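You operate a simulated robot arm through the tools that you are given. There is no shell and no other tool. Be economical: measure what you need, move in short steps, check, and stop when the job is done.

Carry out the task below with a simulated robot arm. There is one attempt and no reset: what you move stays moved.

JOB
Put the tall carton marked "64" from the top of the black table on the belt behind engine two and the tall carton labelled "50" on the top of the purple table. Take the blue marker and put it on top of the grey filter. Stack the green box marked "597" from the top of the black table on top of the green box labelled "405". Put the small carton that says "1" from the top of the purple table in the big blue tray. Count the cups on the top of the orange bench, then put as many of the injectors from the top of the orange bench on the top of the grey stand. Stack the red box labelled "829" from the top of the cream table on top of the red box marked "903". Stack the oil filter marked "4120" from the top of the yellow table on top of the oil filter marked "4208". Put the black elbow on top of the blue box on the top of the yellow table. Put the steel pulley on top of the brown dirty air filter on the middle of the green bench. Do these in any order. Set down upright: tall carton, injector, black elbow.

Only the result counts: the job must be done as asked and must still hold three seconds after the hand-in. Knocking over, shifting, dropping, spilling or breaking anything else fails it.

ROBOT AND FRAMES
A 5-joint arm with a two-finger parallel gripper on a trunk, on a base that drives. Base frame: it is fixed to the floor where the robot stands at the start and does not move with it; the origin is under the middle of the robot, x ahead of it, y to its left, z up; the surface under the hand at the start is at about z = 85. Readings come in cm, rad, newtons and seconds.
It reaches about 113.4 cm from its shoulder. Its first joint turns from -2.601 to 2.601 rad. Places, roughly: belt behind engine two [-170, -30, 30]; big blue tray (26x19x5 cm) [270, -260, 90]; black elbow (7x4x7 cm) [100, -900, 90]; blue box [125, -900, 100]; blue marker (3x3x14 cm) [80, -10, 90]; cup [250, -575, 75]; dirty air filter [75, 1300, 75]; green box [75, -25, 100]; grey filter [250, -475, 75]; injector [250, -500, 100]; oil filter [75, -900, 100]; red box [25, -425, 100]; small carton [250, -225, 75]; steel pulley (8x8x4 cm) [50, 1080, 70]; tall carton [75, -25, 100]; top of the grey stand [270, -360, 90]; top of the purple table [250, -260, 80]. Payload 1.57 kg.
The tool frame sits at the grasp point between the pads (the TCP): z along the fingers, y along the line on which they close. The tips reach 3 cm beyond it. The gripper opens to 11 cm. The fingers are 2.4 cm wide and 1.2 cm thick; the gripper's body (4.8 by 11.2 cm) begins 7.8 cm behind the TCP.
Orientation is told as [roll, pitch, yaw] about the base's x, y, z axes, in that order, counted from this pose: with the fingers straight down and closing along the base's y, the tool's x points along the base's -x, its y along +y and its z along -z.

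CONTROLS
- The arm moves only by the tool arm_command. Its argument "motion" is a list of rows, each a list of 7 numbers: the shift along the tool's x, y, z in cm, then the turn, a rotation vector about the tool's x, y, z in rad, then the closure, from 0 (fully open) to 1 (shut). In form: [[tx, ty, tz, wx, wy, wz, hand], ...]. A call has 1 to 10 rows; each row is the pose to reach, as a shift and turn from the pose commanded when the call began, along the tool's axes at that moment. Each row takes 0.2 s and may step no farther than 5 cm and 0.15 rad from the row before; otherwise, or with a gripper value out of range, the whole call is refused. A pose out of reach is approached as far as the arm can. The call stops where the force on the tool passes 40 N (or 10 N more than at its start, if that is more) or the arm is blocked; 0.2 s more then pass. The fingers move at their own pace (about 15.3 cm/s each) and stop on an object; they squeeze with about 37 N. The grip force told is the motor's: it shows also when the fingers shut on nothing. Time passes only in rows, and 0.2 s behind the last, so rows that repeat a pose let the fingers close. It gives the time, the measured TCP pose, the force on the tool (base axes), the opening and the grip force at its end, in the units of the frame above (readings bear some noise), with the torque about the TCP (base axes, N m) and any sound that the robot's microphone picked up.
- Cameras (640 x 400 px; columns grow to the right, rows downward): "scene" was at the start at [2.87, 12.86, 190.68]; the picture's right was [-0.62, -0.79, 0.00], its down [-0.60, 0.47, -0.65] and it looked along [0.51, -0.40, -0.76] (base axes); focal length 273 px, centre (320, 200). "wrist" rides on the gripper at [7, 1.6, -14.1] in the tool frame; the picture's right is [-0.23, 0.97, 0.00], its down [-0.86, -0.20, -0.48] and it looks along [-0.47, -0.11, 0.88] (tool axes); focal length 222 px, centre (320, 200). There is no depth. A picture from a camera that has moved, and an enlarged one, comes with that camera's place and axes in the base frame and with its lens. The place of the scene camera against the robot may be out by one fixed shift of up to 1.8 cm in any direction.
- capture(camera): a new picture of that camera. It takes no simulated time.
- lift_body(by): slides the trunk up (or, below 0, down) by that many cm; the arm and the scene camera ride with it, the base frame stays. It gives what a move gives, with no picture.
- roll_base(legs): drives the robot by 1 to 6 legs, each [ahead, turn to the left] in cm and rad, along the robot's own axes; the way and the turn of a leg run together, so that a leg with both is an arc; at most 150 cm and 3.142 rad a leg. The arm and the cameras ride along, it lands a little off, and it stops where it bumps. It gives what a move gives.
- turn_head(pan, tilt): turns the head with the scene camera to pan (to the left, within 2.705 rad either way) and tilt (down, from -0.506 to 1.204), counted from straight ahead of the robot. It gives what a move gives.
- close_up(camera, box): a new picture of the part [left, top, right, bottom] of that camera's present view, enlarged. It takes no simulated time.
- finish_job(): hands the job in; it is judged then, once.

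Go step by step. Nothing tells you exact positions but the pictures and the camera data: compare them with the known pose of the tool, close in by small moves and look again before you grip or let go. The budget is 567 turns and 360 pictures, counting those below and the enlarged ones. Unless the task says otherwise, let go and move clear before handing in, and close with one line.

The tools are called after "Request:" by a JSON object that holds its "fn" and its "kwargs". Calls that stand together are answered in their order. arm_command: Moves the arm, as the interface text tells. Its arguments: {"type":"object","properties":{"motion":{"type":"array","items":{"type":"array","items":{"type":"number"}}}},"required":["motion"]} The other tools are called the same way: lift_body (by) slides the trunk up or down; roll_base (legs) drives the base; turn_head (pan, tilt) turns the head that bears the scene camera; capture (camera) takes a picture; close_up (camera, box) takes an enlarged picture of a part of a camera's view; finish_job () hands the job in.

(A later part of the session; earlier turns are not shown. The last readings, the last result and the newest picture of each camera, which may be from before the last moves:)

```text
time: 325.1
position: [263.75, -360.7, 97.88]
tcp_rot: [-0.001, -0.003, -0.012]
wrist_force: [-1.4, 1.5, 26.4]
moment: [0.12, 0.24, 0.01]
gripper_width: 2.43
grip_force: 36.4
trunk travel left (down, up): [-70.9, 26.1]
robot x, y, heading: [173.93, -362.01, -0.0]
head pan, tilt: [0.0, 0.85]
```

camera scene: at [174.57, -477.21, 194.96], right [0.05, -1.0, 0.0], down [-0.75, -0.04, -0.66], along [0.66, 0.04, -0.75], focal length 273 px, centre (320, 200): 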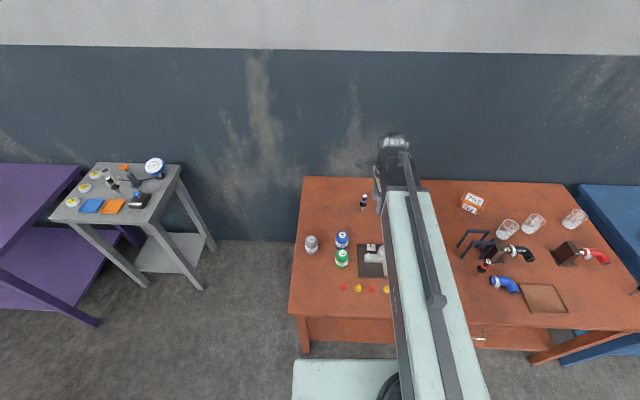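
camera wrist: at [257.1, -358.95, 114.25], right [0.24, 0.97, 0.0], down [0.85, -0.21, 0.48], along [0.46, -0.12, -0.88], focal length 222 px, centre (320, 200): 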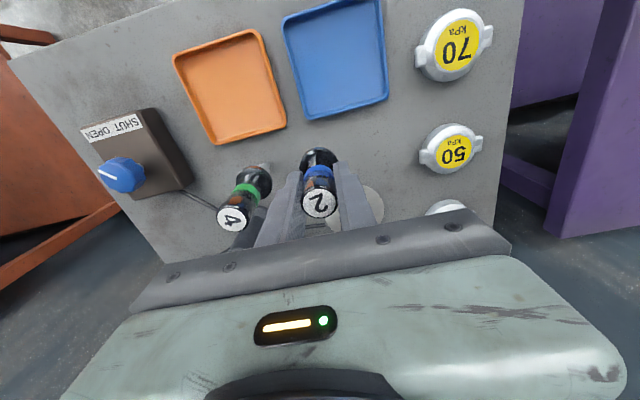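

Request:
{"fn": "lift_body", "kwargs": {"by": 0.25}}

Request:
{"fn": "arm_command", "kwargs": {"motion": [[0, 0, 0, 0, 0, 0, 0.75], [0, 0, 0, 0, 0, 0, 0.65], [0, 0, 0, 0, 0, 0, 0.6], [0, 0, 0, 0, 0, 0, 0.6]]}}

Request:
{"fn": "capture", "kwargs": {"camera": "wrist"}}

```text
time: 325.6
position: [264.04, -360.7, 97.86]
tcp_rot: [-0.003, -0.003, -0.011]
wrist_force: [-0.3, 0.0, 1.5]
moment: [0.03, 0.1, -0.01]
gripper_width: 2.42
grip_force: 35.7
trunk travel left (down, up): [-71.1, 25.9]
robot x, y, heading: [173.95, -362.11, -0.002]
head pan, tilt: [0.0, 0.85]
```

```text
time: 326.6
position: [263.95, -360.7, 97.78]
tcp_rot: [-0.002, 0.0, -0.012]
wrist_force: [-0.2, 0.4, 0.0]
moment: [0.0, 0.0, 0.02]
gripper_width: 4.41
grip_force: 0.0
trunk travel left (down, up): [-71.1, 25.9]
robot x, y, heading: [173.56, -361.84, -0.004]
head pan, tilt: [0.0, 0.85]
```

```text
268 pictures are left
camera wrist: at [257.08, -358.94, 112.06], right [0.24, 0.97, 0.0], down [0.85, -0.21, 0.48], along [0.47, -0.12, -0.88], focal length 222 px, centre (320, 200)
```

wrist: 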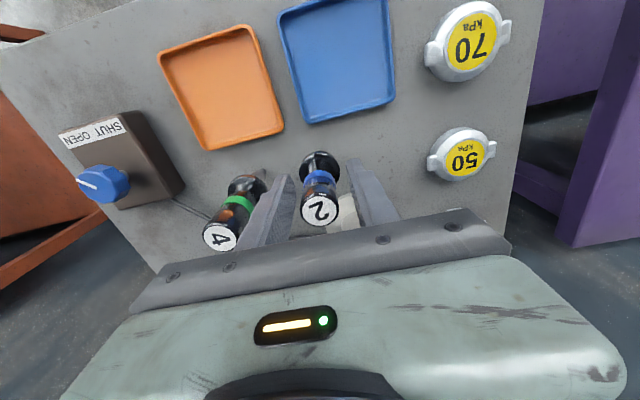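

Both stand upright. I return for injector 1 (red), near (232,−540).

Request:
{"fn": "lift_body", "kwargs": {"by": 25.5}}

Request:
{"fn": "arm_command", "kwargs": {"motion": [[4.5, 0, 0, 0, 0, 0.15, 0.5], [9, 0, 0, 0, 0, 0.3, 0.5], [13.5, 0, 0, 0, 0, 0.45, 0.5], [18, 0, 0, 0, 0, 0.6, 0.5], [22, 0, 0, 0, 0, 0.75, 0.5], [24, 0, 0, 0, 0, 0.9, 0.5], [24, 0, 0, 0, 0, 1.05, 0.5], [24, 0, 0, 0, 0, 1.2, 0.5], [24, 0, 0, 0, 0, 1.35, 0.5], [24, 0, 0, 0, 0, 1.5, 0.5]]}}

Request:
{"fn": "roll_base", "kwargs": {"legs": [[-42, 0], [0, -1.57], [145, 0], [25, 0], [0, 1.55], [30, 0]]}}

Request:
{"fn": "turn_head", "kwargs": {"pan": -0.3, "tilt": 0.9}}

Request:
{"fn": "capture", "kwargs": {"camera": "scene"}}

Request:
{"fn": "capture", "kwargs": {"camera": "wrist"}}

```text
time: 329.2
position: [263.99, -360.73, 123.28]
tcp_rot: [-0.002, 0.001, -0.012]
wrist_force: [-1.0, -0.2, -0.3]
moment: [0.0, 0.01, 0.01]
gripper_width: 4.4
grip_force: 0.1
trunk travel left (down, up): [-96.6, 0.4]
robot x, y, heading: [173.78, -361.91, -0.001]
head pan, tilt: [0.0, 0.85]
```

```text
time: 331.4
position: [240.12, -360.34, 123.29]
tcp_rot: [0.002, -0.002, -1.517]
wrist_force: [-0.3, -0.4, -0.8]
moment: [0.02, -0.04, -0.02]
gripper_width: 5.53
grip_force: 0.1
trunk travel left (down, up): [-96.6, 0.4]
robot x, y, heading: [174.13, -361.89, 0.004]
head pan, tilt: [0.0, 0.85]
```

```text
time: 351.3
position: [231.36, -531.9, 123.24]
tcp_rot: [-0.001, -0.003, -1.547]
wrist_force: [0.3, 0.6, -0.4]
moment: [0.01, 0.0, 0.0]
gripper_width: 5.52
grip_force: 0.0
trunk travel left (down, up): [-96.6, 0.4]
robot x, y, heading: [165.42, -531.15, -0.029]
head pan, tilt: [0.0, 0.85]
```

```text
time: 352.1
position: [231.3, -531.84, 123.33]
tcp_rot: [-0.001, -0.002, -1.545]
wrist_force: [0.0, 0.5, 1.0]
moment: [0.04, 0.01, 0.01]
gripper_width: 5.52
grip_force: 0.1
trunk travel left (down, up): [-96.6, 0.4]
robot x, y, heading: [165.0, -531.63, -0.028]
head pan, tilt: [-0.3, 0.901]
```

```text
267 pictures are left
camera scene: at [169.5, -516.86, 194.62], right [-0.32, -0.95, 0.0], down [-0.74, 0.25, -0.62], along [0.59, -0.2, -0.78], focal length 273 px, centre (320, 200)
```

scene: 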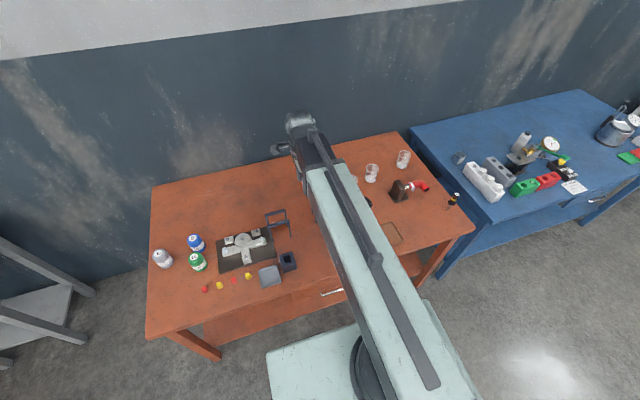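

```text
266 pictures are left
camera wrist: at [232.79, -524.84, 137.55], right [0.98, -0.2, 0.0], down [-0.18, -0.86, 0.48], along [-0.1, -0.47, -0.88], focal length 222 px, centre (320, 200)
```

wrist: 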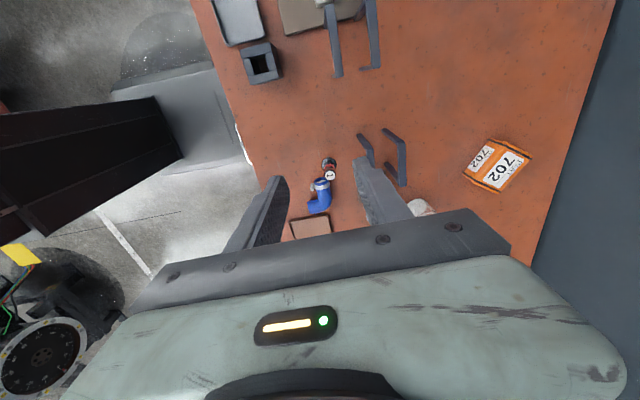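

Request:
{"fn": "arm_command", "kwargs": {"motion": [[-4.5, 0, 0, 0, 0, 0, 0.2], [-9, 0, 0, 0, 0, 0, 0], [-10.4, 0.2, 0, 0, 0, 0, 0], [-10.4, 0.2, 0, 0, 0, 0, 0]]}}

Request:
{"fn": "lift_body", "kwargs": {"by": -8}}

Request:
{"fn": "capture", "kwargs": {"camera": "wrist"}}

Request:
{"fn": "close_up", "kwargs": {"camera": "wrist", "box": [240, 60, 440, 185]}}

```text
time: 353.1
position: [231.79, -542.14, 123.34]
tcp_rot: [0.0, -0.001, -1.546]
wrist_force: [0.4, -0.7, 0.1]
moment: [-0.01, 0.01, -0.04]
gripper_width: 10.99
grip_force: 0.0
trunk travel left (down, up): [-96.6, 0.4]
robot x, y, heading: [165.1, -531.54, -0.024]
head pan, tilt: [-0.3, 0.901]
```

```text
time: 354.3
position: [231.74, -542.13, 115.18]
tcp_rot: [-0.001, -0.002, -1.545]
wrist_force: [0.1, 0.1, -0.2]
moment: [0.01, 0.01, -0.01]
gripper_width: 10.99
grip_force: 0.0
trunk travel left (down, up): [-88.6, 8.4]
robot x, y, heading: [165.21, -531.38, -0.026]
head pan, tilt: [-0.3, 0.901]
```

```text
265 pictures are left
camera wrist: at [233.24, -535.07, 129.56], right [0.98, -0.2, 0.0], down [-0.18, -0.86, 0.48], along [-0.1, -0.47, -0.88], focal length 222 px, centre (320, 200)
```

wrist: 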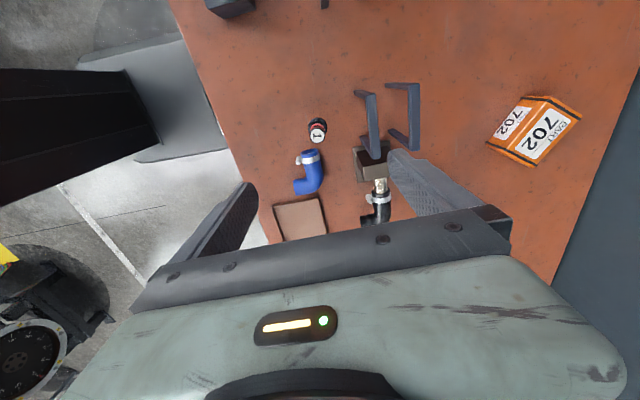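

```text
3.20 times, centred on (340, 122) of wrist
camera zoom: at [233.24, -535.07, 129.56], right [0.98, -0.2, 0.0], down [-0.18, -0.86, 0.48], along [-0.1, -0.47, -0.88], focal length 711 px, centre (256, 448)
```

zoom: 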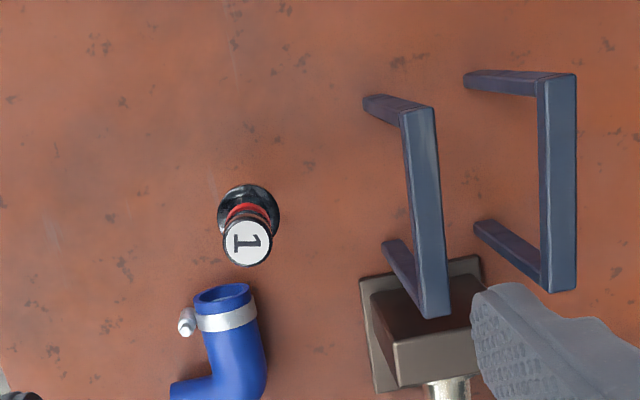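

Request:
{"fn": "arm_command", "kwargs": {"motion": [[-0.34, -0.55, 0, 0, 0, 0, 0.2], [-0.34, -0.55, 0, 0, 0, 0, 0.5], [-0.34, -0.55, 0, 0, 0, 0, 0.5]]}}

Request:
{"fn": "lift_body", "kwargs": {"by": -16}}

Request:
{"fn": "capture", "kwargs": {"camera": "wrist"}}

```text
time: 355.1
position: [231.22, -542.4, 115.36]
tcp_rot: [-0.002, -0.002, -1.547]
wrist_force: [0.3, 0.0, 0.4]
moment: [-0.02, 0.01, 0.01]
gripper_width: 5.47
grip_force: 0.0
trunk travel left (down, up): [-88.6, 8.4]
robot x, y, heading: [165.14, -531.86, -0.026]
head pan, tilt: [-0.3, 0.901]
```

```text
time: 356.9
position: [231.19, -542.49, 99.34]
tcp_rot: [0.001, -0.003, -1.547]
wrist_force: [-0.1, -0.1, 0.7]
moment: [0.02, 0.0, 0.02]
gripper_width: 5.52
grip_force: 0.1
trunk travel left (down, up): [-72.6, 24.4]
robot x, y, heading: [165.32, -531.52, -0.031]
head pan, tilt: [-0.3, 0.901]
```

```text
263 pictures are left
camera wrist: at [232.68, -535.44, 113.56], right [0.98, -0.2, 0.0], down [-0.18, -0.86, 0.48], along [-0.1, -0.47, -0.88], focal length 222 px, centre (320, 200)
```

wrist: 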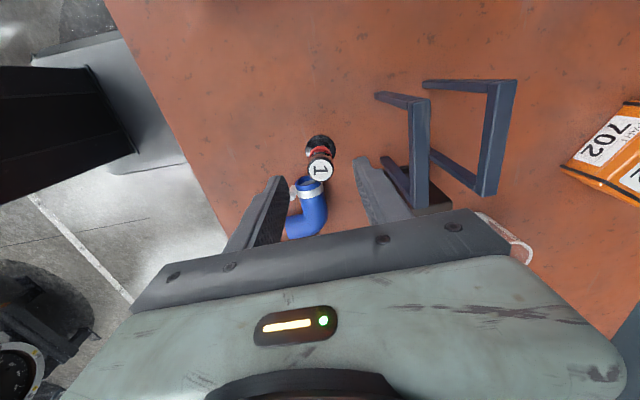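

Request:
{"fn": "lift_body", "kwargs": {"by": -6.8}}

Request:
{"fn": "arm_command", "kwargs": {"motion": [[0, 0, 0, 0, 0, 0, 0.7], [0, 0, 0, 0, 0, 0, 1], [0, 0, 0, 0, 0, 0, 1], [0, 0, 0, 0, 0, 0, 1]]}}

Request:
{"fn": "lift_body", "kwargs": {"by": 30}}

Request:
{"fn": "capture", "kwargs": {"camera": "wrist"}}

Request:
{"fn": "roll_base", "kwargs": {"legs": [[-30, 0], [0, 1.6], [130, 0], [40, 0], [0, -1.58], [40, 0]]}}

Request:
{"fn": "capture", "kwargs": {"camera": "wrist"}}

```text
time: 358.0
position: [231.17, -542.51, 92.53]
tcp_rot: [0.003, -0.002, -1.545]
wrist_force: [0.8, 0.0, 0.3]
moment: [0.01, 0.0, -0.05]
gripper_width: 5.52
grip_force: 0.0
trunk travel left (down, up): [-65.8, 31.2]
robot x, y, heading: [164.73, -531.1, -0.024]
head pan, tilt: [-0.3, 0.901]
```

```text
time: 359.0
position: [231.23, -542.44, 92.53]
tcp_rot: [-0.001, -0.003, -1.547]
wrist_force: [-0.5, -1.4, -0.6]
moment: [0.0, 0.11, 0.03]
gripper_width: 2.42
grip_force: 36.0
trunk travel left (down, up): [-65.8, 31.2]
robot x, y, heading: [165.22, -531.52, -0.024]
head pan, tilt: [-0.3, 0.901]
```

```text
time: 362.0
position: [231.15, -542.39, 122.54]
tcp_rot: [0.0, -0.001, -1.546]
wrist_force: [0.2, -0.2, -2.6]
moment: [0.01, -0.01, -0.02]
gripper_width: 2.41
grip_force: 35.9
trunk travel left (down, up): [-95.8, 1.2]
robot x, y, heading: [165.24, -531.22, -0.028]
head pan, tilt: [-0.3, 0.901]
```

```text
262 pictures are left
camera wrist: at [232.71, -535.44, 136.74], right [0.98, -0.2, 0.0], down [-0.18, -0.86, 0.48], along [-0.1, -0.47, -0.88], focal length 222 px, centre (320, 200)
```

wrist: 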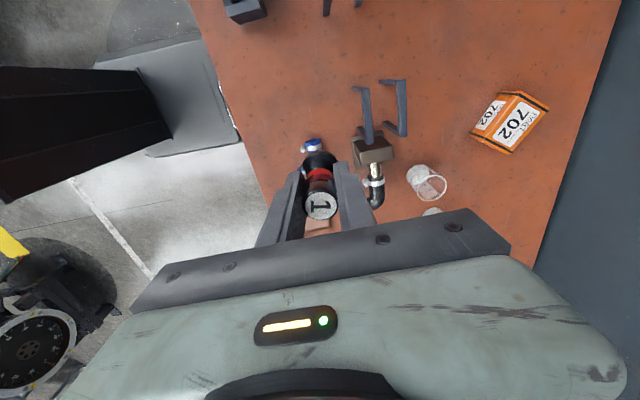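

```text
time: 381.9
position: [244.97, -368.37, 122.34]
tcp_rot: [-0.002, -0.002, -1.506]
wrist_force: [0.4, -0.2, -2.5]
moment: [0.05, 0.05, -0.02]
gripper_width: 2.41
grip_force: 36.6
trunk travel left (down, up): [-95.8, 1.2]
robot x, y, heading: [178.18, -359.28, 0.002]
head pan, tilt: [-0.3, 0.901]
```

```text
261 pictures are left
camera wrist: at [246.18, -361.3, 136.65], right [0.99, -0.16, 0.0], down [-0.14, -0.87, 0.48], along [-0.08, -0.47, -0.88], focal length 222 px, centre (320, 200)
```

wrist: 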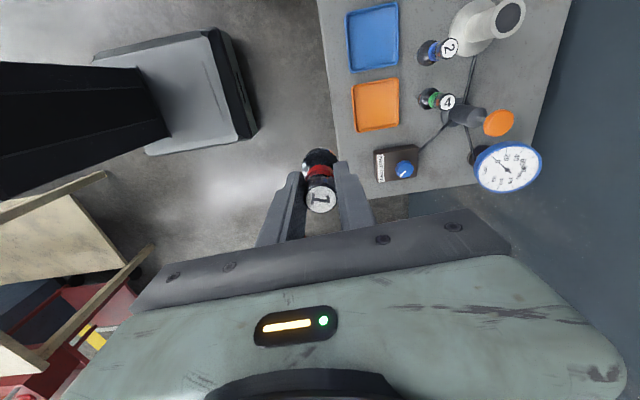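

I'll place this one at (264,−354.5) with fingers closing along x, which keeps clear of the caps and injector 2.

Request:
{"fn": "arm_command", "kwargs": {"motion": [[2.5, 4, 0, 0, 0, 0, 1], [5, 8, 0, 0, 0, 0, 1], [7.5, 12, 0, 0, 0, 0, 1], [10, 16, 0, 0, 0, 0, 1], [12.6, 19.9, 0, 0, 0, 0, 1], [12.6, 19.9, 0, 0, 0, 0, 1]]}}

Request:
{"fn": "lift_body", "kwargs": {"by": -20}}

Request:
{"fn": "capture", "kwargs": {"camera": "wrist"}}

Request:
{"fn": "turn_head", "kwargs": {"pan": 0.1, "tilt": 0.8}}

Request:
{"fn": "capture", "kwargs": {"camera": "scene"}}

```text
time: 383.3
position: [263.86, -354.61, 122.48]
tcp_rot: [0.0, -0.002, -1.506]
wrist_force: [0.5, -0.3, -2.4]
moment: [0.0, -0.03, 0.01]
gripper_width: 2.42
grip_force: 35.8
out of reach, approached as far as the arm can: row 1
trunk travel left (down, up): [-95.8, 1.2]
robot x, y, heading: [178.37, -359.29, 0.004]
head pan, tilt: [-0.3, 0.901]
```

```text
time: 385.5
position: [263.86, -354.69, 102.55]
tcp_rot: [0.001, -0.002, -1.505]
wrist_force: [-0.3, -0.7, -2.4]
moment: [0.01, 0.03, 0.01]
gripper_width: 2.4
grip_force: 36.1
trunk travel left (down, up): [-75.8, 21.2]
robot x, y, heading: [178.17, -359.09, 0.006]
head pan, tilt: [-0.3, 0.901]
```

```text
260 pictures are left
camera wrist: at [265.12, -347.58, 116.74], right [0.99, -0.16, 0.0], down [-0.14, -0.87, 0.48], along [-0.08, -0.47, -0.88], focal length 222 px, centre (320, 200)
```

wrist: 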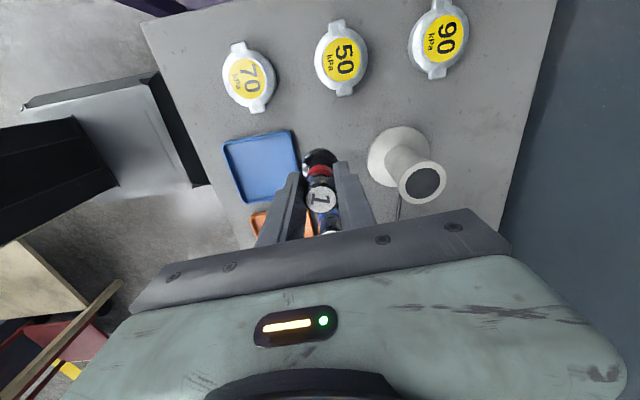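

```text
time: 386.4
position: [263.83, -354.77, 102.49]
tcp_rot: [-0.001, -0.002, -1.507]
wrist_force: [0.8, -0.4, -2.3]
moment: [-0.01, -0.03, -0.03]
gripper_width: 2.45
grip_force: 35.7
trunk travel left (down, up): [-75.8, 21.2]
robot x, y, heading: [177.87, -358.97, 0.007]
head pan, tilt: [0.099, 0.799]
```

```text
259 pictures are left
camera scene: at [183.01, -341.51, 174.61], right [0.1, -0.99, 0.0], down [-0.71, -0.07, -0.7], along [0.69, 0.07, -0.72], focal length 273 px, centre (320, 200)
```

scene: 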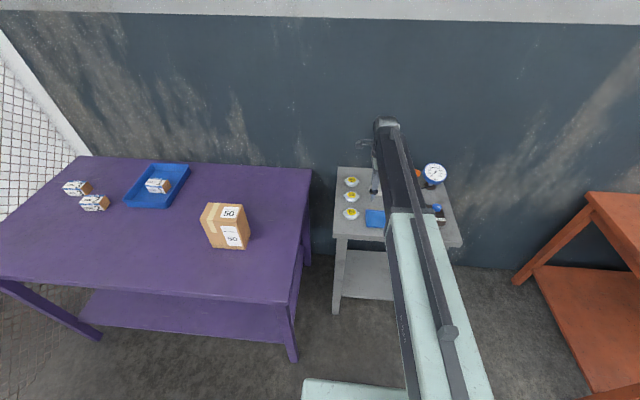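

Request:
{"fn": "lift_body", "kwargs": {"by": -4.5}}

Request:
{"fn": "lift_body", "kwargs": {"by": -0.3}}

```text
time: 387.3
position: [263.85, -354.63, 97.98]
tcp_rot: [0.001, -0.001, -1.507]
wrist_force: [2.1, -0.4, 7.7]
moment: [-0.02, -0.19, 0.0]
gripper_width: 2.4
grip_force: 36.0
trunk travel left (down, up): [-71.3, 25.7]
robot x, y, heading: [178.12, -359.24, 0.003]
head pan, tilt: [0.099, 0.799]
```

```text
time: 387.8
position: [263.63, -354.7, 97.79]
tcp_rot: [0.001, -0.002, -1.506]
wrist_force: [1.5, 1.3, 25.4]
moment: [-0.07, -0.26, -0.02]
gripper_width: 2.4
grip_force: 35.8
trunk travel left (down, up): [-71.0, 26.0]
robot x, y, heading: [178.36, -359.08, 0.004]
head pan, tilt: [0.099, 0.799]
```

Request:
{"fn": "lift_body", "kwargs": {"by": 0.3}}

Request:
{"fn": "arm_command", "kwargs": {"motion": [[0, 0, 0, 0, 0, 0, 0.75], [0, 0, 0, 0, 0, 0, 0.65], [0, 0, 0, 0, 0, 0, 0.6], [0, 0, 0, 0, 0, 0, 0.6]]}}

Request:
{"fn": "lift_body", "kwargs": {"by": 25.5}}

Request:
{"fn": "capture", "kwargs": {"camera": "wrist"}}

```text
time: 388.3
position: [263.91, -354.71, 98.0]
tcp_rot: [0.0, -0.002, -1.507]
wrist_force: [0.5, 0.4, -1.6]
moment: [0.0, 0.0, -0.02]
gripper_width: 2.41
grip_force: 36.1
trunk travel left (down, up): [-71.3, 25.7]
robot x, y, heading: [178.29, -359.45, 0.004]
head pan, tilt: [0.099, 0.799]
```

```text
time: 389.3
position: [263.87, -354.63, 98.04]
tcp_rot: [0.0, -0.001, -1.505]
wrist_force: [0.1, -0.1, 0.2]
moment: [-0.01, 0.02, 0.0]
gripper_width: 4.41
grip_force: 0.1
trunk travel left (down, up): [-71.3, 25.7]
robot x, y, heading: [178.37, -359.27, 0.012]
head pan, tilt: [0.099, 0.799]
```

```text
time: 391.9
position: [263.89, -354.66, 123.46]
tcp_rot: [0.001, -0.001, -1.507]
wrist_force: [0.3, 0.6, -0.4]
moment: [0.01, -0.04, -0.01]
gripper_width: 4.39
grip_force: 0.0
trunk travel left (down, up): [-96.8, 0.2]
robot x, y, heading: [178.44, -359.3, 0.003]
head pan, tilt: [0.099, 0.799]
```

```text
258 pictures are left
camera wrist: at [265.11, -347.57, 137.75], right [0.99, -0.16, 0.0], down [-0.14, -0.87, 0.48], along [-0.08, -0.47, -0.88], focal length 222 px, centre (320, 200)
```

wrist: 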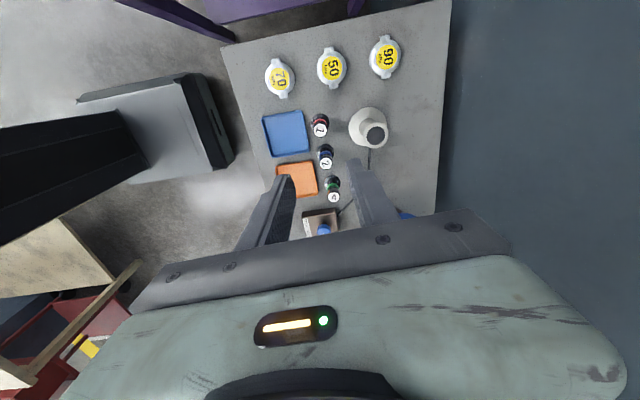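

All three injectors stand upright on the stand. Next: the red boxes on the cream table; I back toward it and face −y.

Request:
{"fn": "arm_command", "kwargs": {"motion": [[0, -4.5, 0, 0, 0, 0, 0.5], [0, -9, 0, 0, 0, 0, 0.3], [0, -13.5, 0, 0, 0, 0, 0], [0, -18, 0, 0, 0, 0, 0], [0, -21, 0, 0, 0, 0, 0]]}}

Request:
{"fn": "roll_base", "kwargs": {"legs": [[-20, 0], [0, -0.26], [-140, 0], [0, -1.31]]}}

Request:
{"fn": "turn_head", "kwargs": {"pan": 0.15, "tilt": 0.7}}

Request:
{"fn": "capture", "kwargs": {"camera": "scene"}}

```text
time: 393.1
position: [242.87, -355.98, 123.46]
tcp_rot: [0.0, -0.001, -1.509]
wrist_force: [0.2, 0.5, 0.0]
moment: [-0.02, 0.02, 0.01]
gripper_width: 10.96
grip_force: 0.1
trunk travel left (down, up): [-96.8, 0.2]
robot x, y, heading: [178.45, -359.27, 0.006]
head pan, tilt: [0.099, 0.799]
```

```text
time: 405.3
position: [30.67, -389.49, 123.48]
tcp_rot: [0.0, -0.003, -3.038]
wrist_force: [0.4, 0.0, -0.8]
moment: [0.04, 0.01, 0.02]
gripper_width: 11.0
grip_force: 0.1
trunk travel left (down, up): [-96.8, 0.2]
robot x, y, heading: [26.79, -324.43, -1.517]
head pan, tilt: [0.099, 0.799]
```

```text
time: 405.9
position: [30.57, -389.27, 123.48]
tcp_rot: [-0.001, -0.002, -3.039]
wrist_force: [0.3, 0.1, 0.4]
moment: [-0.04, 0.0, 0.02]
gripper_width: 10.97
grip_force: 0.0
trunk travel left (down, up): [-96.8, 0.2]
robot x, y, heading: [27.07, -324.58, -1.515]
head pan, tilt: [0.15, 0.7]
```

```text
257 pictures are left
camera scene: at [46.65, -327.81, 196.43], right [-0.98, -0.2, 0.0], down [-0.13, 0.63, -0.76], along [0.15, -0.75, -0.64], focal length 273 px, centre (320, 200)
```

scene: 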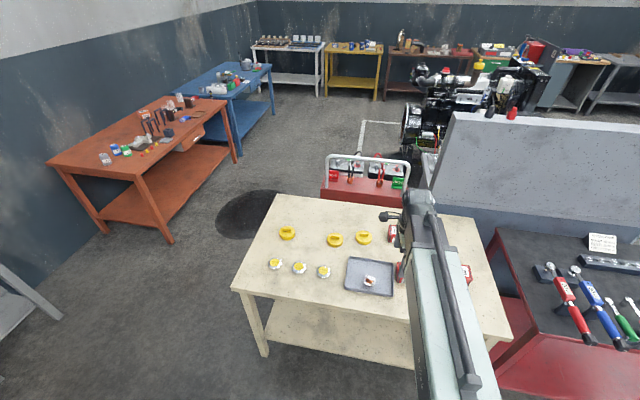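

Request:
{"fn": "roll_base", "kwargs": {"legs": [[20, 0]]}}

Request:
{"fn": "capture", "kwargs": {"camera": "wrist"}}

Request:
{"fn": "turn_head", "kwargs": {"pan": -0.3, "tilt": 0.9}}

Request:
{"fn": "capture", "kwargs": {"camera": "scene"}}

```text
time: 407.5
position: [31.47, -409.56, 123.47]
tcp_rot: [-0.001, -0.001, -3.036]
wrist_force: [0.5, -0.5, 0.4]
moment: [0.04, 0.05, -0.03]
gripper_width: 11.03
grip_force: 0.1
trunk travel left (down, up): [-96.8, 0.2]
robot x, y, heading: [27.9, -344.78, -1.516]
head pan, tilt: [0.15, 0.7]
```

```text
256 pictures are left
camera wrist: at [38.82, -410.48, 137.7], right [-0.13, -0.99, 0.0], down [-0.87, 0.11, 0.48], along [-0.48, 0.06, -0.88], focal length 222 px, centre (320, 200)
```

wrist: 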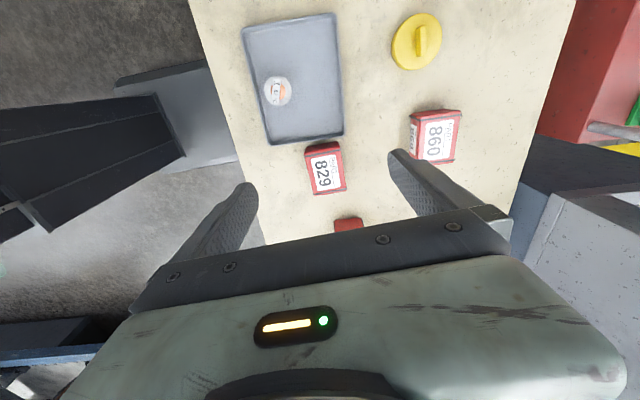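

```text
time: 408.4
position: [31.57, -409.43, 123.57]
tcp_rot: [-0.001, -0.001, -3.04]
wrist_force: [-0.7, 0.1, 0.2]
moment: [-0.01, -0.01, 0.01]
gripper_width: 11.0
grip_force: 0.0
trunk travel left (down, up): [-96.8, 0.2]
robot x, y, heading: [28.16, -344.75, -1.516]
head pan, tilt: [-0.3, 0.901]
```

```text
255 pictures are left
camera scene: at [44.09, -346.97, 194.82], right [-0.97, 0.24, 0.0], down [0.19, 0.76, -0.62], along [-0.15, -0.6, -0.78], focal length 273 px, centre (320, 200)
```

scene: 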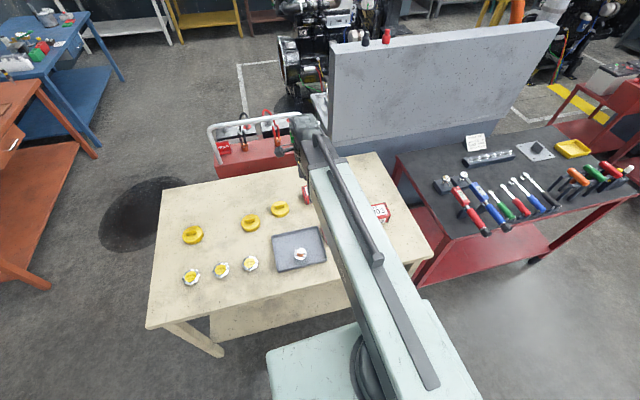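

829 is at about (20.8,−409.6), long side along x. I move over it.

Request:
{"fn": "arm_command", "kwargs": {"motion": [[-3.5, -0.3, 0, 0, 0, 0, 0], [-7, -0.6, 0, 0, 0, 0, 0], [-10.6, -1, 0, 0, 0, 0, 0], [-10.6, -1, 0, 0, 0, 0, 0]]}}

Request:
{"fn": "lift_body", "kwargs": {"by": -16}}

Request:
{"fn": "capture", "kwargs": {"camera": "wrist"}}

```text
time: 409.4
position: [20.87, -409.36, 123.45]
tcp_rot: [0.0, 0.0, -3.039]
wrist_force: [1.0, 0.2, 0.1]
moment: [-0.02, 0.0, 0.04]
gripper_width: 11.02
grip_force: 0.1
trunk travel left (down, up): [-96.8, 0.2]
robot x, y, heading: [27.89, -344.75, -1.516]
head pan, tilt: [-0.3, 0.901]
```

```text
time: 411.3
position: [20.93, -409.51, 107.53]
tcp_rot: [0.001, -0.001, -3.038]
wrist_force: [0.3, -0.2, 0.6]
moment: [0.02, -0.03, 0.02]
gripper_width: 10.99
grip_force: 0.0
trunk travel left (down, up): [-80.8, 16.2]
robot x, y, heading: [27.52, -344.99, -1.516]
head pan, tilt: [-0.3, 0.901]
```

```text
254 pictures are left
camera wrist: at [28.09, -410.41, 121.76], right [-0.13, -0.99, 0.0], down [-0.87, 0.11, 0.48], along [-0.48, 0.06, -0.88], focal length 222 px, centre (320, 200)
```

wrist: 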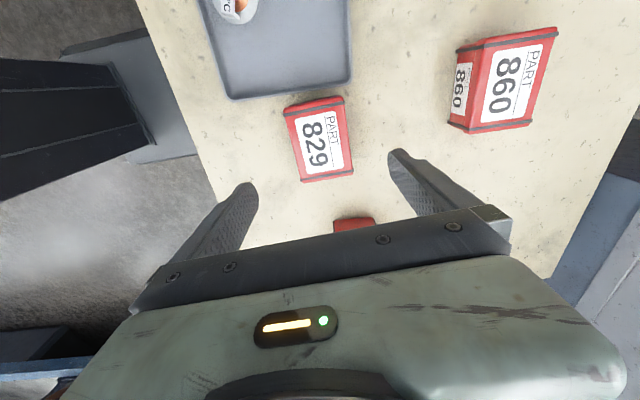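

Request:
{"fn": "lift_body", "kwargs": {"by": -18.2}}

Request:
{"fn": "arm_command", "kwargs": {"motion": [[0, 0, 0, 0, 0, 0, 0.3], [0, 0, 0, 0, 0, 0, 0.6], [0, 0, 0, 0, 0, 0, 0.8], [0, 0, 0, 0, 0, 0, 0.8]]}}

Request:
{"fn": "lift_body", "kwargs": {"by": 25}}

Request:
{"fn": "arm_command", "kwargs": {"motion": [[-4.5, 0, 0, 0, 0, 0, 0.8], [-9, 0, 0, 0, 0, 0, 0.8], [-13.5, 0, 0, 0, 0, 0, 0.8], [-18, 0, 0, 0, 0, 0, 0.8], [-22.5, 0, 0, 0, 0, 0, 0.8], [-27, 0, 0, 0, 0, 0, 0.8], [-27, 0, 0, 0, 0, 0, 0.8]]}}

Request:
{"fn": "capture", "kwargs": {"camera": "wrist"}}

```text
time: 413.3
position: [20.82, -409.58, 89.41]
tcp_rot: [0.0, -0.001, -3.039]
wrist_force: [0.0, -0.5, -0.1]
moment: [-0.02, -0.01, 0.01]
gripper_width: 11.0
grip_force: 0.0
trunk travel left (down, up): [-62.6, 34.4]
robot x, y, heading: [28.08, -344.75, -1.52]
head pan, tilt: [-0.3, 0.901]
```

```text
time: 414.3
position: [20.86, -409.51, 89.31]
tcp_rot: [0.0, -0.002, -3.039]
wrist_force: [0.2, 1.0, 0.9]
moment: [0.29, 0.04, -0.06]
gripper_width: 8.05
grip_force: 36.7
trunk travel left (down, up): [-62.6, 34.4]
robot x, y, heading: [28.11, -344.8, -1.518]
head pan, tilt: [-0.3, 0.901]
```

```text
time: 416.9
position: [20.83, -409.48, 114.3]
tcp_rot: [0.001, -0.002, -3.038]
wrist_force: [-0.1, 0.2, -5.5]
moment: [0.0, -0.03, -0.03]
gripper_width: 8.03
grip_force: 36.8
trunk travel left (down, up): [-87.6, 9.4]
robot x, y, heading: [27.67, -344.45, -1.517]
head pan, tilt: [-0.3, 0.901]
```

```text
time: 418.5
position: [-6.1, -412.53, 114.27]
tcp_rot: [0.002, -0.002, -3.035]
wrist_force: [-0.3, -0.4, -4.7]
moment: [-0.02, -0.06, 0.0]
gripper_width: 8.03
grip_force: 37.0
trunk travel left (down, up): [-87.6, 9.4]
robot x, y, heading: [28.01, -344.57, -1.518]
head pan, tilt: [-0.3, 0.901]
```

```text
253 pictures are left
camera wrist: at [1.19, -413.34, 128.53], right [-0.13, -0.99, 0.0], down [-0.87, 0.11, 0.48], along [-0.48, 0.06, -0.88], focal length 222 px, centre (320, 200)
```

wrist: 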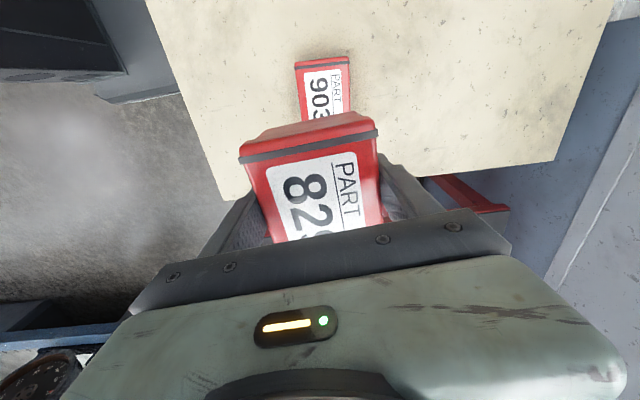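

Request:
{"fn": "arm_command", "kwargs": {"motion": [[-4.5, 0, 0, 0, 0, 0, 0.8], [-9, 0, 0, 0, 0, 0, 0.8], [-9, 0, 0, 0, 0, 0, 0.8]]}}

Request:
{"fn": "capture", "kwargs": {"camera": "wrist"}}

```text
time: 419.3
position: [-15.09, -413.28, 114.35]
tcp_rot: [-0.002, -0.001, -3.039]
wrist_force: [0.1, 0.3, -4.4]
moment: [-0.03, -0.04, 0.01]
gripper_width: 8.04
grip_force: 36.7
trunk travel left (down, up): [-87.6, 9.4]
robot x, y, heading: [28.2, -344.45, -1.519]
head pan, tilt: [-0.3, 0.901]
```

```text
252 pictures are left
camera wrist: at [-7.9, -414.17, 128.53], right [-0.13, -0.99, 0.0], down [-0.87, 0.11, 0.48], along [-0.48, 0.06, -0.88], focal length 222 px, centre (320, 200)
```

wrist: 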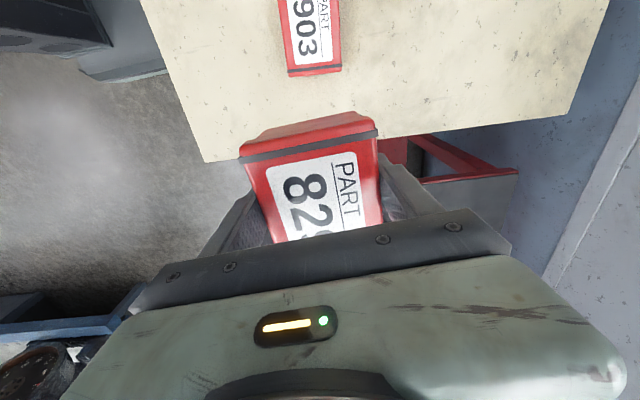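

Request:
{"fn": "arm_command", "kwargs": {"motion": [[4.5, 0.6, 0, 0, 0, 0.05, 0.8], [9, 1.2, 0, 0, 0, 0.1, 0.8], [13.2, 1.7, 0, 0, 0, 0.13, 0.8], [13.2, 1.7, 0, 0, 0, 0.13, 0.8]]}}

Request:
{"fn": "lift_body", "kwargs": {"by": -17.5}}

Request:
{"fn": "turn_head", "kwargs": {"pan": 0.15, "tilt": 0.8}}

Request:
{"fn": "capture", "kwargs": {"camera": "scene"}}

Request:
{"fn": "capture", "kwargs": {"camera": "wrist"}}

```text
time: 420.3
position: [-1.43, -413.47, 114.28]
tcp_rot: [0.0, -0.002, 3.114]
wrist_force: [0.9, -0.5, -4.5]
moment: [0.0, -0.01, -0.03]
gripper_width: 8.02
grip_force: 37.3
trunk travel left (down, up): [-87.6, 9.4]
robot x, y, heading: [28.06, -344.85, -1.52]
head pan, tilt: [-0.3, 0.901]
```

```text
time: 422.2
position: [-1.58, -413.48, 96.86]
tcp_rot: [0.001, -0.002, 3.114]
wrist_force: [0.1, 0.5, -5.3]
moment: [-0.01, -0.05, -0.02]
gripper_width: 8.01
grip_force: 36.6
trunk travel left (down, up): [-70.1, 26.9]
robot x, y, heading: [27.67, -345.27, -1.514]
head pan, tilt: [-0.3, 0.901]
```

```text
time: 423.1
position: [-1.64, -413.43, 96.66]
tcp_rot: [0.0, -0.002, 3.114]
wrist_force: [1.0, -0.5, -4.7]
moment: [-0.01, -0.05, 0.01]
gripper_width: 8.04
grip_force: 37.0
trunk travel left (down, up): [-70.1, 26.9]
robot x, y, heading: [28.04, -345.06, -1.519]
head pan, tilt: [0.15, 0.799]
```

```text
251 pictures are left
camera scene: at [47.53, -347.61, 168.91], right [-0.98, -0.2, 0.0], down [-0.14, 0.7, -0.7], along [0.14, -0.68, -0.72], focal length 273 px, centre (320, 200)
```

scene: 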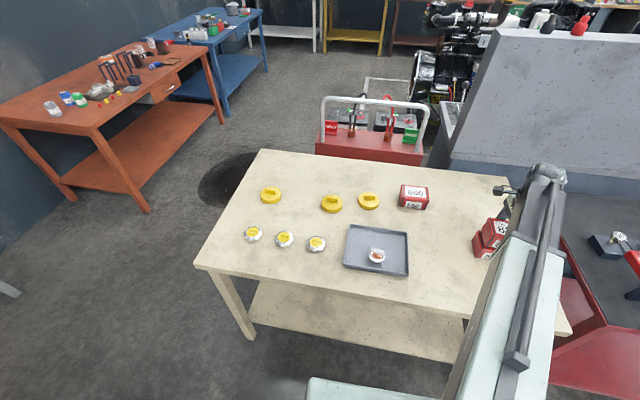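

```text
250 pictures are left
camera wrist: at [5.48, -415.32, 111.03], right [-0.25, -0.97, 0.0], down [-0.85, 0.22, 0.48], along [-0.46, 0.12, -0.88], focal length 222 px, centre (320, 200)
```

wrist: 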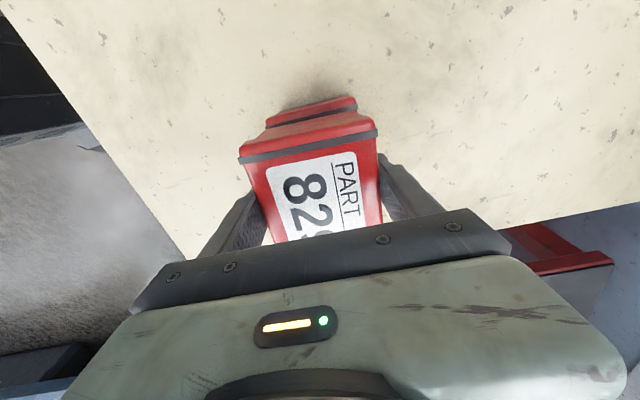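

Request:
{"fn": "lift_body", "kwargs": {"by": -1.4}}

Request:
{"fn": "close_up", "kwargs": {"camera": "scene", "box": [420, 160, 580, 260]}}

```text
time: 423.7
position: [-1.55, -413.51, 95.3]
tcp_rot: [0.0, -0.001, 3.114]
wrist_force: [0.0, -0.2, -4.7]
moment: [-0.02, -0.05, -0.01]
gripper_width: 8.02
grip_force: 36.4
trunk travel left (down, up): [-68.7, 28.3]
robot x, y, heading: [27.68, -344.94, -1.52]
head pan, tilt: [0.15, 0.799]
```

```text
4.00 times, centred on (500, 210) of scene
camera zoom: at [47.52, -347.64, 167.51], right [-0.98, -0.2, 0.0], down [-0.14, 0.7, -0.7], along [0.14, -0.68, -0.72], focal length 1092 px, centre (-400, 160)
```

zoom: 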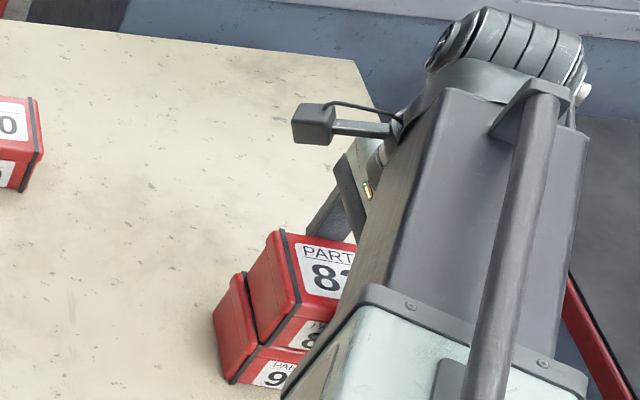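

Request:
{"fn": "close_up", "kwargs": {"camera": "wrist", "box": [200, 60, 440, 210]}}

Request:
{"fn": "turn_head", "kwargs": {"pan": -0.15, "tilt": 0.8}}

Request:
{"fn": "capture", "kwargs": {"camera": "scene"}}

```text
2.67 times, centred on (320, 135) of wrist
camera zoom: at [5.47, -415.34, 109.61], right [-0.25, -0.97, 0.0], down [-0.85, 0.22, 0.48], along [-0.46, 0.12, -0.88], focal length 592 px, centre (320, 373)
```

zoom: 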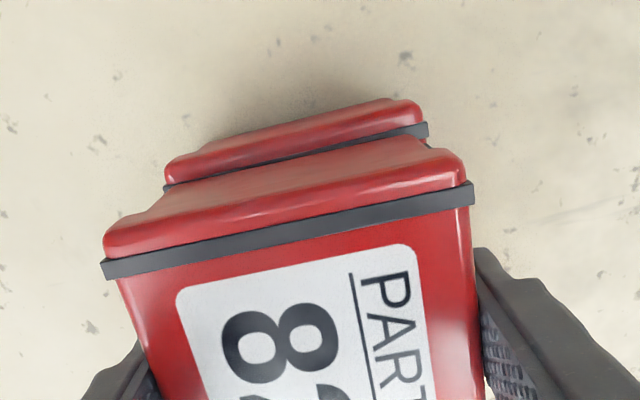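

```text
time: 424.5
position: [-1.57, -413.57, 95.38]
tcp_rot: [-0.001, -0.002, 3.114]
wrist_force: [0.2, -0.6, -4.6]
moment: [0.0, -0.03, -0.03]
gripper_width: 8.03
grip_force: 37.1
trunk travel left (down, up): [-68.7, 28.3]
robot x, y, heading: [27.96, -345.09, -1.513]
head pan, tilt: [-0.15, 0.799]
```

```text
247 pictures are left
camera scene: at [45.13, -347.74, 167.51], right [-1.0, 0.1, 0.0], down [0.07, 0.71, -0.7], along [-0.07, -0.69, -0.72], focal length 273 px, centre (320, 200)
```

scene: 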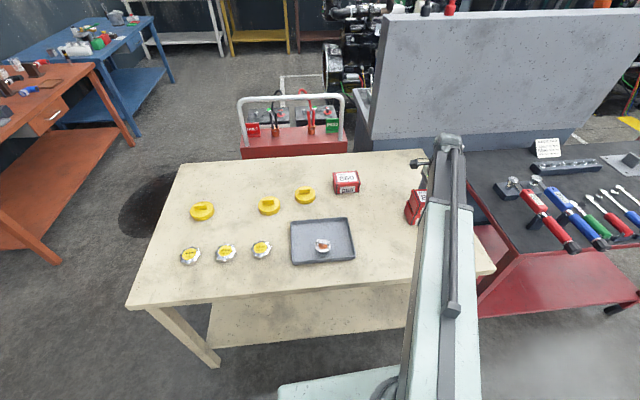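

The straps of both boxes line up within half a centimetre; I nudge +0.5 cm in x, touch down and release.

Request:
{"fn": "arm_command", "kwargs": {"motion": [[0.5, 0.1, 0, 0, 0, 0, 0.8], [0.5, 0.1, 0, 0, 0, 0, 0.8]]}}

Request:
{"fn": "lift_body", "kwargs": {"by": -0.3}}

```text
time: 425.1
position: [-1.04, -413.76, 95.37]
tcp_rot: [0.0, -0.002, 3.115]
wrist_force: [1.2, 0.2, -4.7]
moment: [0.01, -0.07, 0.01]
gripper_width: 8.01
grip_force: 36.8
trunk travel left (down, up): [-68.7, 28.3]
robot x, y, heading: [27.95, -344.94, -1.519]
head pan, tilt: [-0.15, 0.799]
```

```text
time: 425.7
position: [-0.97, -413.42, 95.33]
tcp_rot: [0.005, -0.002, 3.113]
wrist_force: [-2.3, -7.7, 29.4]
moment: [0.17, 0.07, -0.36]
gripper_width: 8.0
grip_force: 37.0
trunk travel left (down, up): [-68.4, 28.6]
robot x, y, heading: [28.04, -345.11, -1.522]
head pan, tilt: [-0.15, 0.799]
```

Request:
{"fn": "lift_body", "kwargs": {"by": 0.2}}

Request:
{"fn": "arm_command", "kwargs": {"motion": [[0, 0, 0, 0, 0, 0, 0.6], [0, 0, 0, 0, 0, 0, 0.3], [0, 0, 0, 0, 0, 0, 0], [0, 0, 0, 0, 0, 0, 0]]}}

Request:
{"fn": "lift_body", "kwargs": {"by": 28}}

Request:
{"fn": "capture", "kwargs": {"camera": "wrist"}}

```text
time: 426.2
position: [-0.92, -413.54, 95.31]
tcp_rot: [-0.001, -0.001, 3.114]
wrist_force: [1.7, 1.0, -0.7]
moment: [-0.08, 0.18, -0.02]
gripper_width: 8.01
grip_force: 37.2
trunk travel left (down, up): [-68.6, 28.4]
robot x, y, heading: [27.58, -344.85, -1.515]
head pan, tilt: [-0.15, 0.799]
```

```text
time: 427.2
position: [-1.0, -413.67, 95.32]
tcp_rot: [0.002, -0.003, 3.112]
wrist_force: [-0.2, -0.2, -0.6]
moment: [0.0, 0.01, -0.02]
gripper_width: 11.0
grip_force: 0.1
trunk travel left (down, up): [-68.6, 28.4]
robot x, y, heading: [28.05, -345.11, -1.517]
head pan, tilt: [-0.15, 0.799]
```

```text
time: 430.0
position: [-1.0, -413.62, 123.26]
tcp_rot: [0.0, -0.002, 3.112]
wrist_force: [0.3, -0.8, 0.4]
moment: [-0.01, -0.01, 0.0]
gripper_width: 11.0
grip_force: 0.2
trunk travel left (down, up): [-96.6, 0.4]
robot x, y, heading: [28.04, -344.94, -1.516]
head pan, tilt: [-0.15, 0.799]
```

```text
246 pictures are left
camera wrist: at [5.98, -415.44, 137.55], right [-0.25, -0.97, 0.0], down [-0.85, 0.22, 0.48], along [-0.46, 0.12, -0.88], focal length 222 px, centre (320, 200)
```

wrist: 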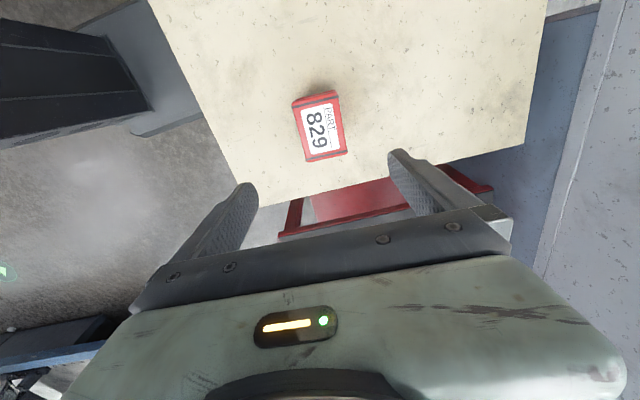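

829 is on 903. Next the yellow table near (95,−900): I centre the arm and drive around the cream table.

Request:
{"fn": "arm_command", "kwargs": {"motion": [[4.5, 0, 0, 0, 0, 0, 0], [9, 0, 0, 0, 0, 0, 0], [13.5, 0, 0, 0, 0, 0, 0], [18, 0, 0, 0, 0, 0, 0], [22.5, 0, 0, 0, 0, 0, 0], [27, 0, 0, 0, 0, 0, 0], [30, 0, 0, 0, 0, 0, 0]]}}

Request:
{"fn": "roll_base", "kwargs": {"legs": [[-40, 0], [0, 1.516], [135, 0], [0, -1.56], [140, 0]]}}

Request:
{"fn": "turn_head", "kwargs": {"pan": -0.1, "tilt": 0.35}}

Request:
{"fn": "capture", "kwargs": {"camera": "scene"}}

```text
time: 431.6
position: [28.76, -414.59, 123.42]
tcp_rot: [0.0, -0.001, 3.115]
wrist_force: [0.3, -0.5, 0.2]
moment: [0.01, -0.03, 0.0]
gripper_width: 11.0
grip_force: 0.0
trunk travel left (down, up): [-96.6, 0.4]
robot x, y, heading: [27.89, -345.3, -1.52]
head pan, tilt: [-0.15, 0.799]
```

```text
time: 454.5
position: [159.42, -514.21, 123.29]
tcp_rot: [0.0, -0.004, 3.069]
wrist_force: [0.6, -0.1, -0.2]
moment: [-0.03, 0.03, 0.03]
gripper_width: 10.96
grip_force: 0.0
trunk travel left (down, up): [-96.6, 0.4]
robot x, y, heading: [161.99, -444.59, -1.554]
head pan, tilt: [-0.15, 0.799]
```

```text
time: 455.4
position: [159.41, -514.32, 123.37]
tcp_rot: [0.0, -0.002, 3.068]
wrist_force: [0.5, 0.2, 1.1]
moment: [0.01, 0.0, -0.02]
gripper_width: 10.97
grip_force: 0.1
trunk travel left (down, up): [-96.6, 0.4]
robot x, y, heading: [162.02, -444.65, -1.56]
head pan, tilt: [-0.099, 0.351]
```

```text
245 pictures are left
camera scene: at [179.31, -449.34, 199.37], right [-1.0, 0.09, 0.0], down [0.03, 0.34, -0.94], along [-0.08, -0.94, -0.34], focal length 273 px, centre (320, 200)
```

scene: 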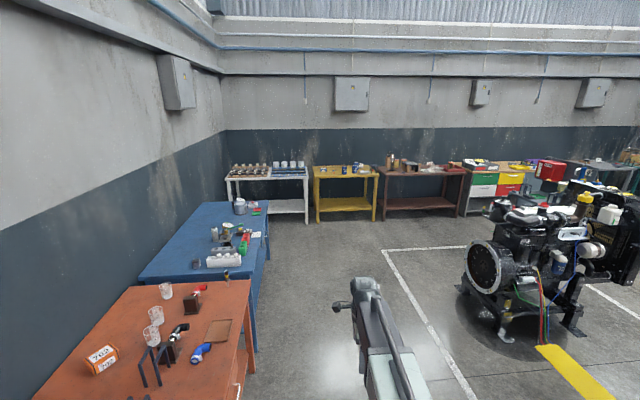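

Request:
{"fn": "roll_base", "kwargs": {"legs": [[0, -0.19], [150, 0], [150, 0], [35, 0], [0, 0.18]]}}

Request:
{"fn": "turn_head", "kwargs": {"pan": 0.1, "tilt": 0.6}}

Request:
{"fn": "capture", "kwargs": {"camera": "scene"}}

```text
time: 473.3
position: [113.91, -847.89, 123.37]
tcp_rot: [0.001, -0.003, 3.116]
wrist_force: [-0.7, -1.0, -0.5]
moment: [0.04, 0.0, 0.03]
gripper_width: 10.98
grip_force: 0.1
trunk travel left (down, up): [-96.6, 0.4]
robot x, y, heading: [112.49, -778.34, -1.527]
head pan, tilt: [-0.099, 0.351]
```

```text
time: 474.1
position: [113.74, -847.84, 123.24]
tcp_rot: [0.0, -0.004, 3.116]
wrist_force: [0.3, -0.3, -1.0]
moment: [0.01, 0.01, 0.0]
gripper_width: 11.0
grip_force: 0.0
trunk travel left (down, up): [-96.6, 0.4]
robot x, y, heading: [112.59, -778.24, -1.526]
head pan, tilt: [0.099, 0.6]
```

```text
244 pictures are left
camera scene: at [132.08, -781.8, 197.11], right [-0.99, -0.15, 0.0], down [-0.08, 0.56, -0.83], along [0.12, -0.82, -0.56], focal length 273 px, centre (320, 200)
```

scene: 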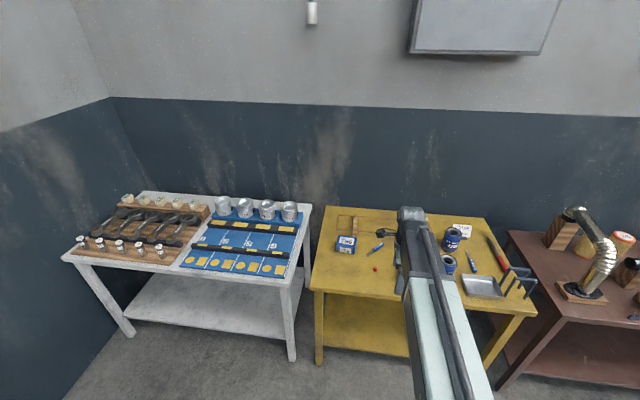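

Request:
{"fn": "roll_base", "kwargs": {"legs": [[38, 0]]}}

Request:
{"fn": "capture", "kwargs": {"camera": "wrist"}}

Request:
{"fn": "turn_head", "kwargs": {"pan": -0.1, "tilt": 0.85}}

Request:
{"fn": "capture", "kwargs": {"camera": "scene"}}

```text
time: 476.4
position: [116.07, -885.59, 123.28]
tcp_rot: [0.001, -0.002, 3.12]
wrist_force: [0.6, -0.8, -0.3]
moment: [0.06, 0.0, 0.0]
gripper_width: 11.0
grip_force: 0.0
trunk travel left (down, up): [-96.6, 0.4]
robot x, y, heading: [114.42, -816.15, -1.513]
head pan, tilt: [0.099, 0.6]
```

```text
243 pictures are left
camera wrist: at [123.05, -887.51, 137.52], right [-0.25, -0.97, 0.0], down [-0.85, 0.22, 0.48], along [-0.47, 0.12, -0.88], focal length 222 px, centre (320, 200)
```

wrist: 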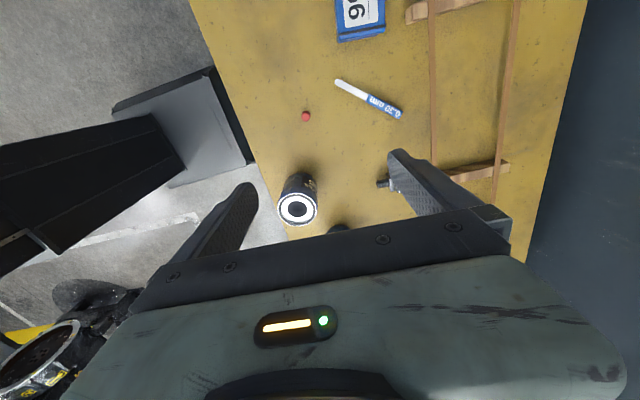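

```text
time: 477.2
position: [115.99, -885.7, 123.31]
tcp_rot: [0.0, -0.001, 3.122]
wrist_force: [0.8, -0.3, -0.4]
moment: [-0.01, 0.01, -0.02]
gripper_width: 11.0
grip_force: 0.0
trunk travel left (down, up): [-96.6, 0.4]
robot x, y, heading: [114.45, -816.09, -1.515]
head pan, tilt: [-0.099, 0.85]
```

```text
242 pictures are left
camera scene: at [132.27, -818.58, 195.02], right [-1.0, 0.04, 0.0], down [0.03, 0.75, -0.66], along [-0.03, -0.66, -0.75], focal length 273 px, centre (320, 200)
```

scene: 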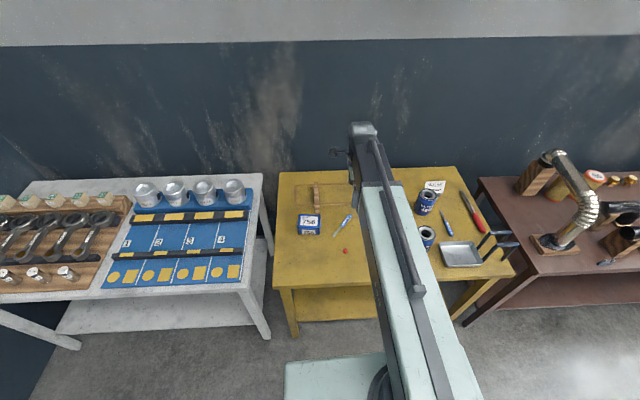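

Request:
{"fn": "arm_command", "kwargs": {"motion": [[4.5, 0, 0, 0, 0, 0, 0], [9, 0, 0, 0, 0, 0, 0], [13.5, 0, 0, 0, 0, 0, 0], [18, 0, 0, 0, 0, 0, 0], [22.5, 0, 0, 0, 0, 0, 0], [27, 0, 0, 0, 0, 0, 0], [31.5, 0, 0, 0, 0, 0, 0], [35, 0, 0, 0, 0, 0, 0]]}}

Request:
{"fn": "turn_head", "kwargs": {"pan": -0.2, "tilt": 0.85}}

Request:
{"fn": "close_up", "kwargs": {"camera": "scene", "box": [220, 130, 540, 330]}}

```text
time: 479.0
position: [150.99, -886.62, 123.26]
tcp_rot: [0.0, 0.0, 3.12]
wrist_force: [0.3, -0.3, -0.4]
moment: [0.02, -0.01, -0.01]
gripper_width: 11.01
grip_force: 0.1
out of reach, approached as far as the arm can: row 5, 6
trunk travel left (down, up): [-96.6, 0.4]
robot x, y, heading: [114.7, -816.03, -1.517]
head pan, tilt: [-0.099, 0.85]
```

```text
time: 479.7
position: [150.99, -886.64, 123.25]
tcp_rot: [0.0, -0.002, 3.121]
wrist_force: [-0.3, 0.6, 0.1]
moment: [0.04, 0.0, 0.0]
gripper_width: 11.0
grip_force: 0.0
trunk travel left (down, up): [-96.6, 0.4]
robot x, y, heading: [114.65, -815.92, -1.517]
head pan, tilt: [-0.201, 0.85]
```

```text
2.00 times, centred on (380, 230) of scene
camera zoom: at [131.5, -818.49, 195.01], right [-0.99, 0.14, 0.0], down [0.11, 0.74, -0.66], along [-0.1, -0.65, -0.75], focal length 546 px, centre (200, 140)
```

zoom: 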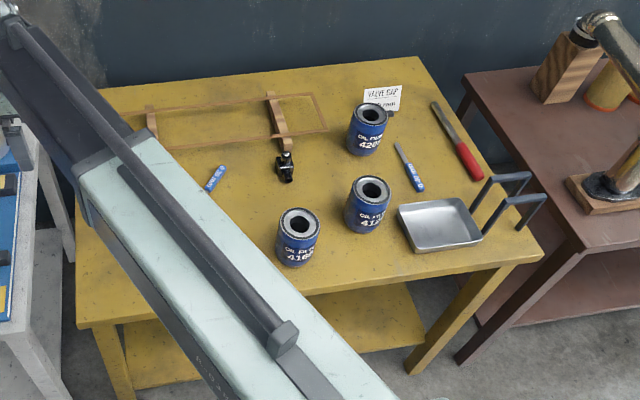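

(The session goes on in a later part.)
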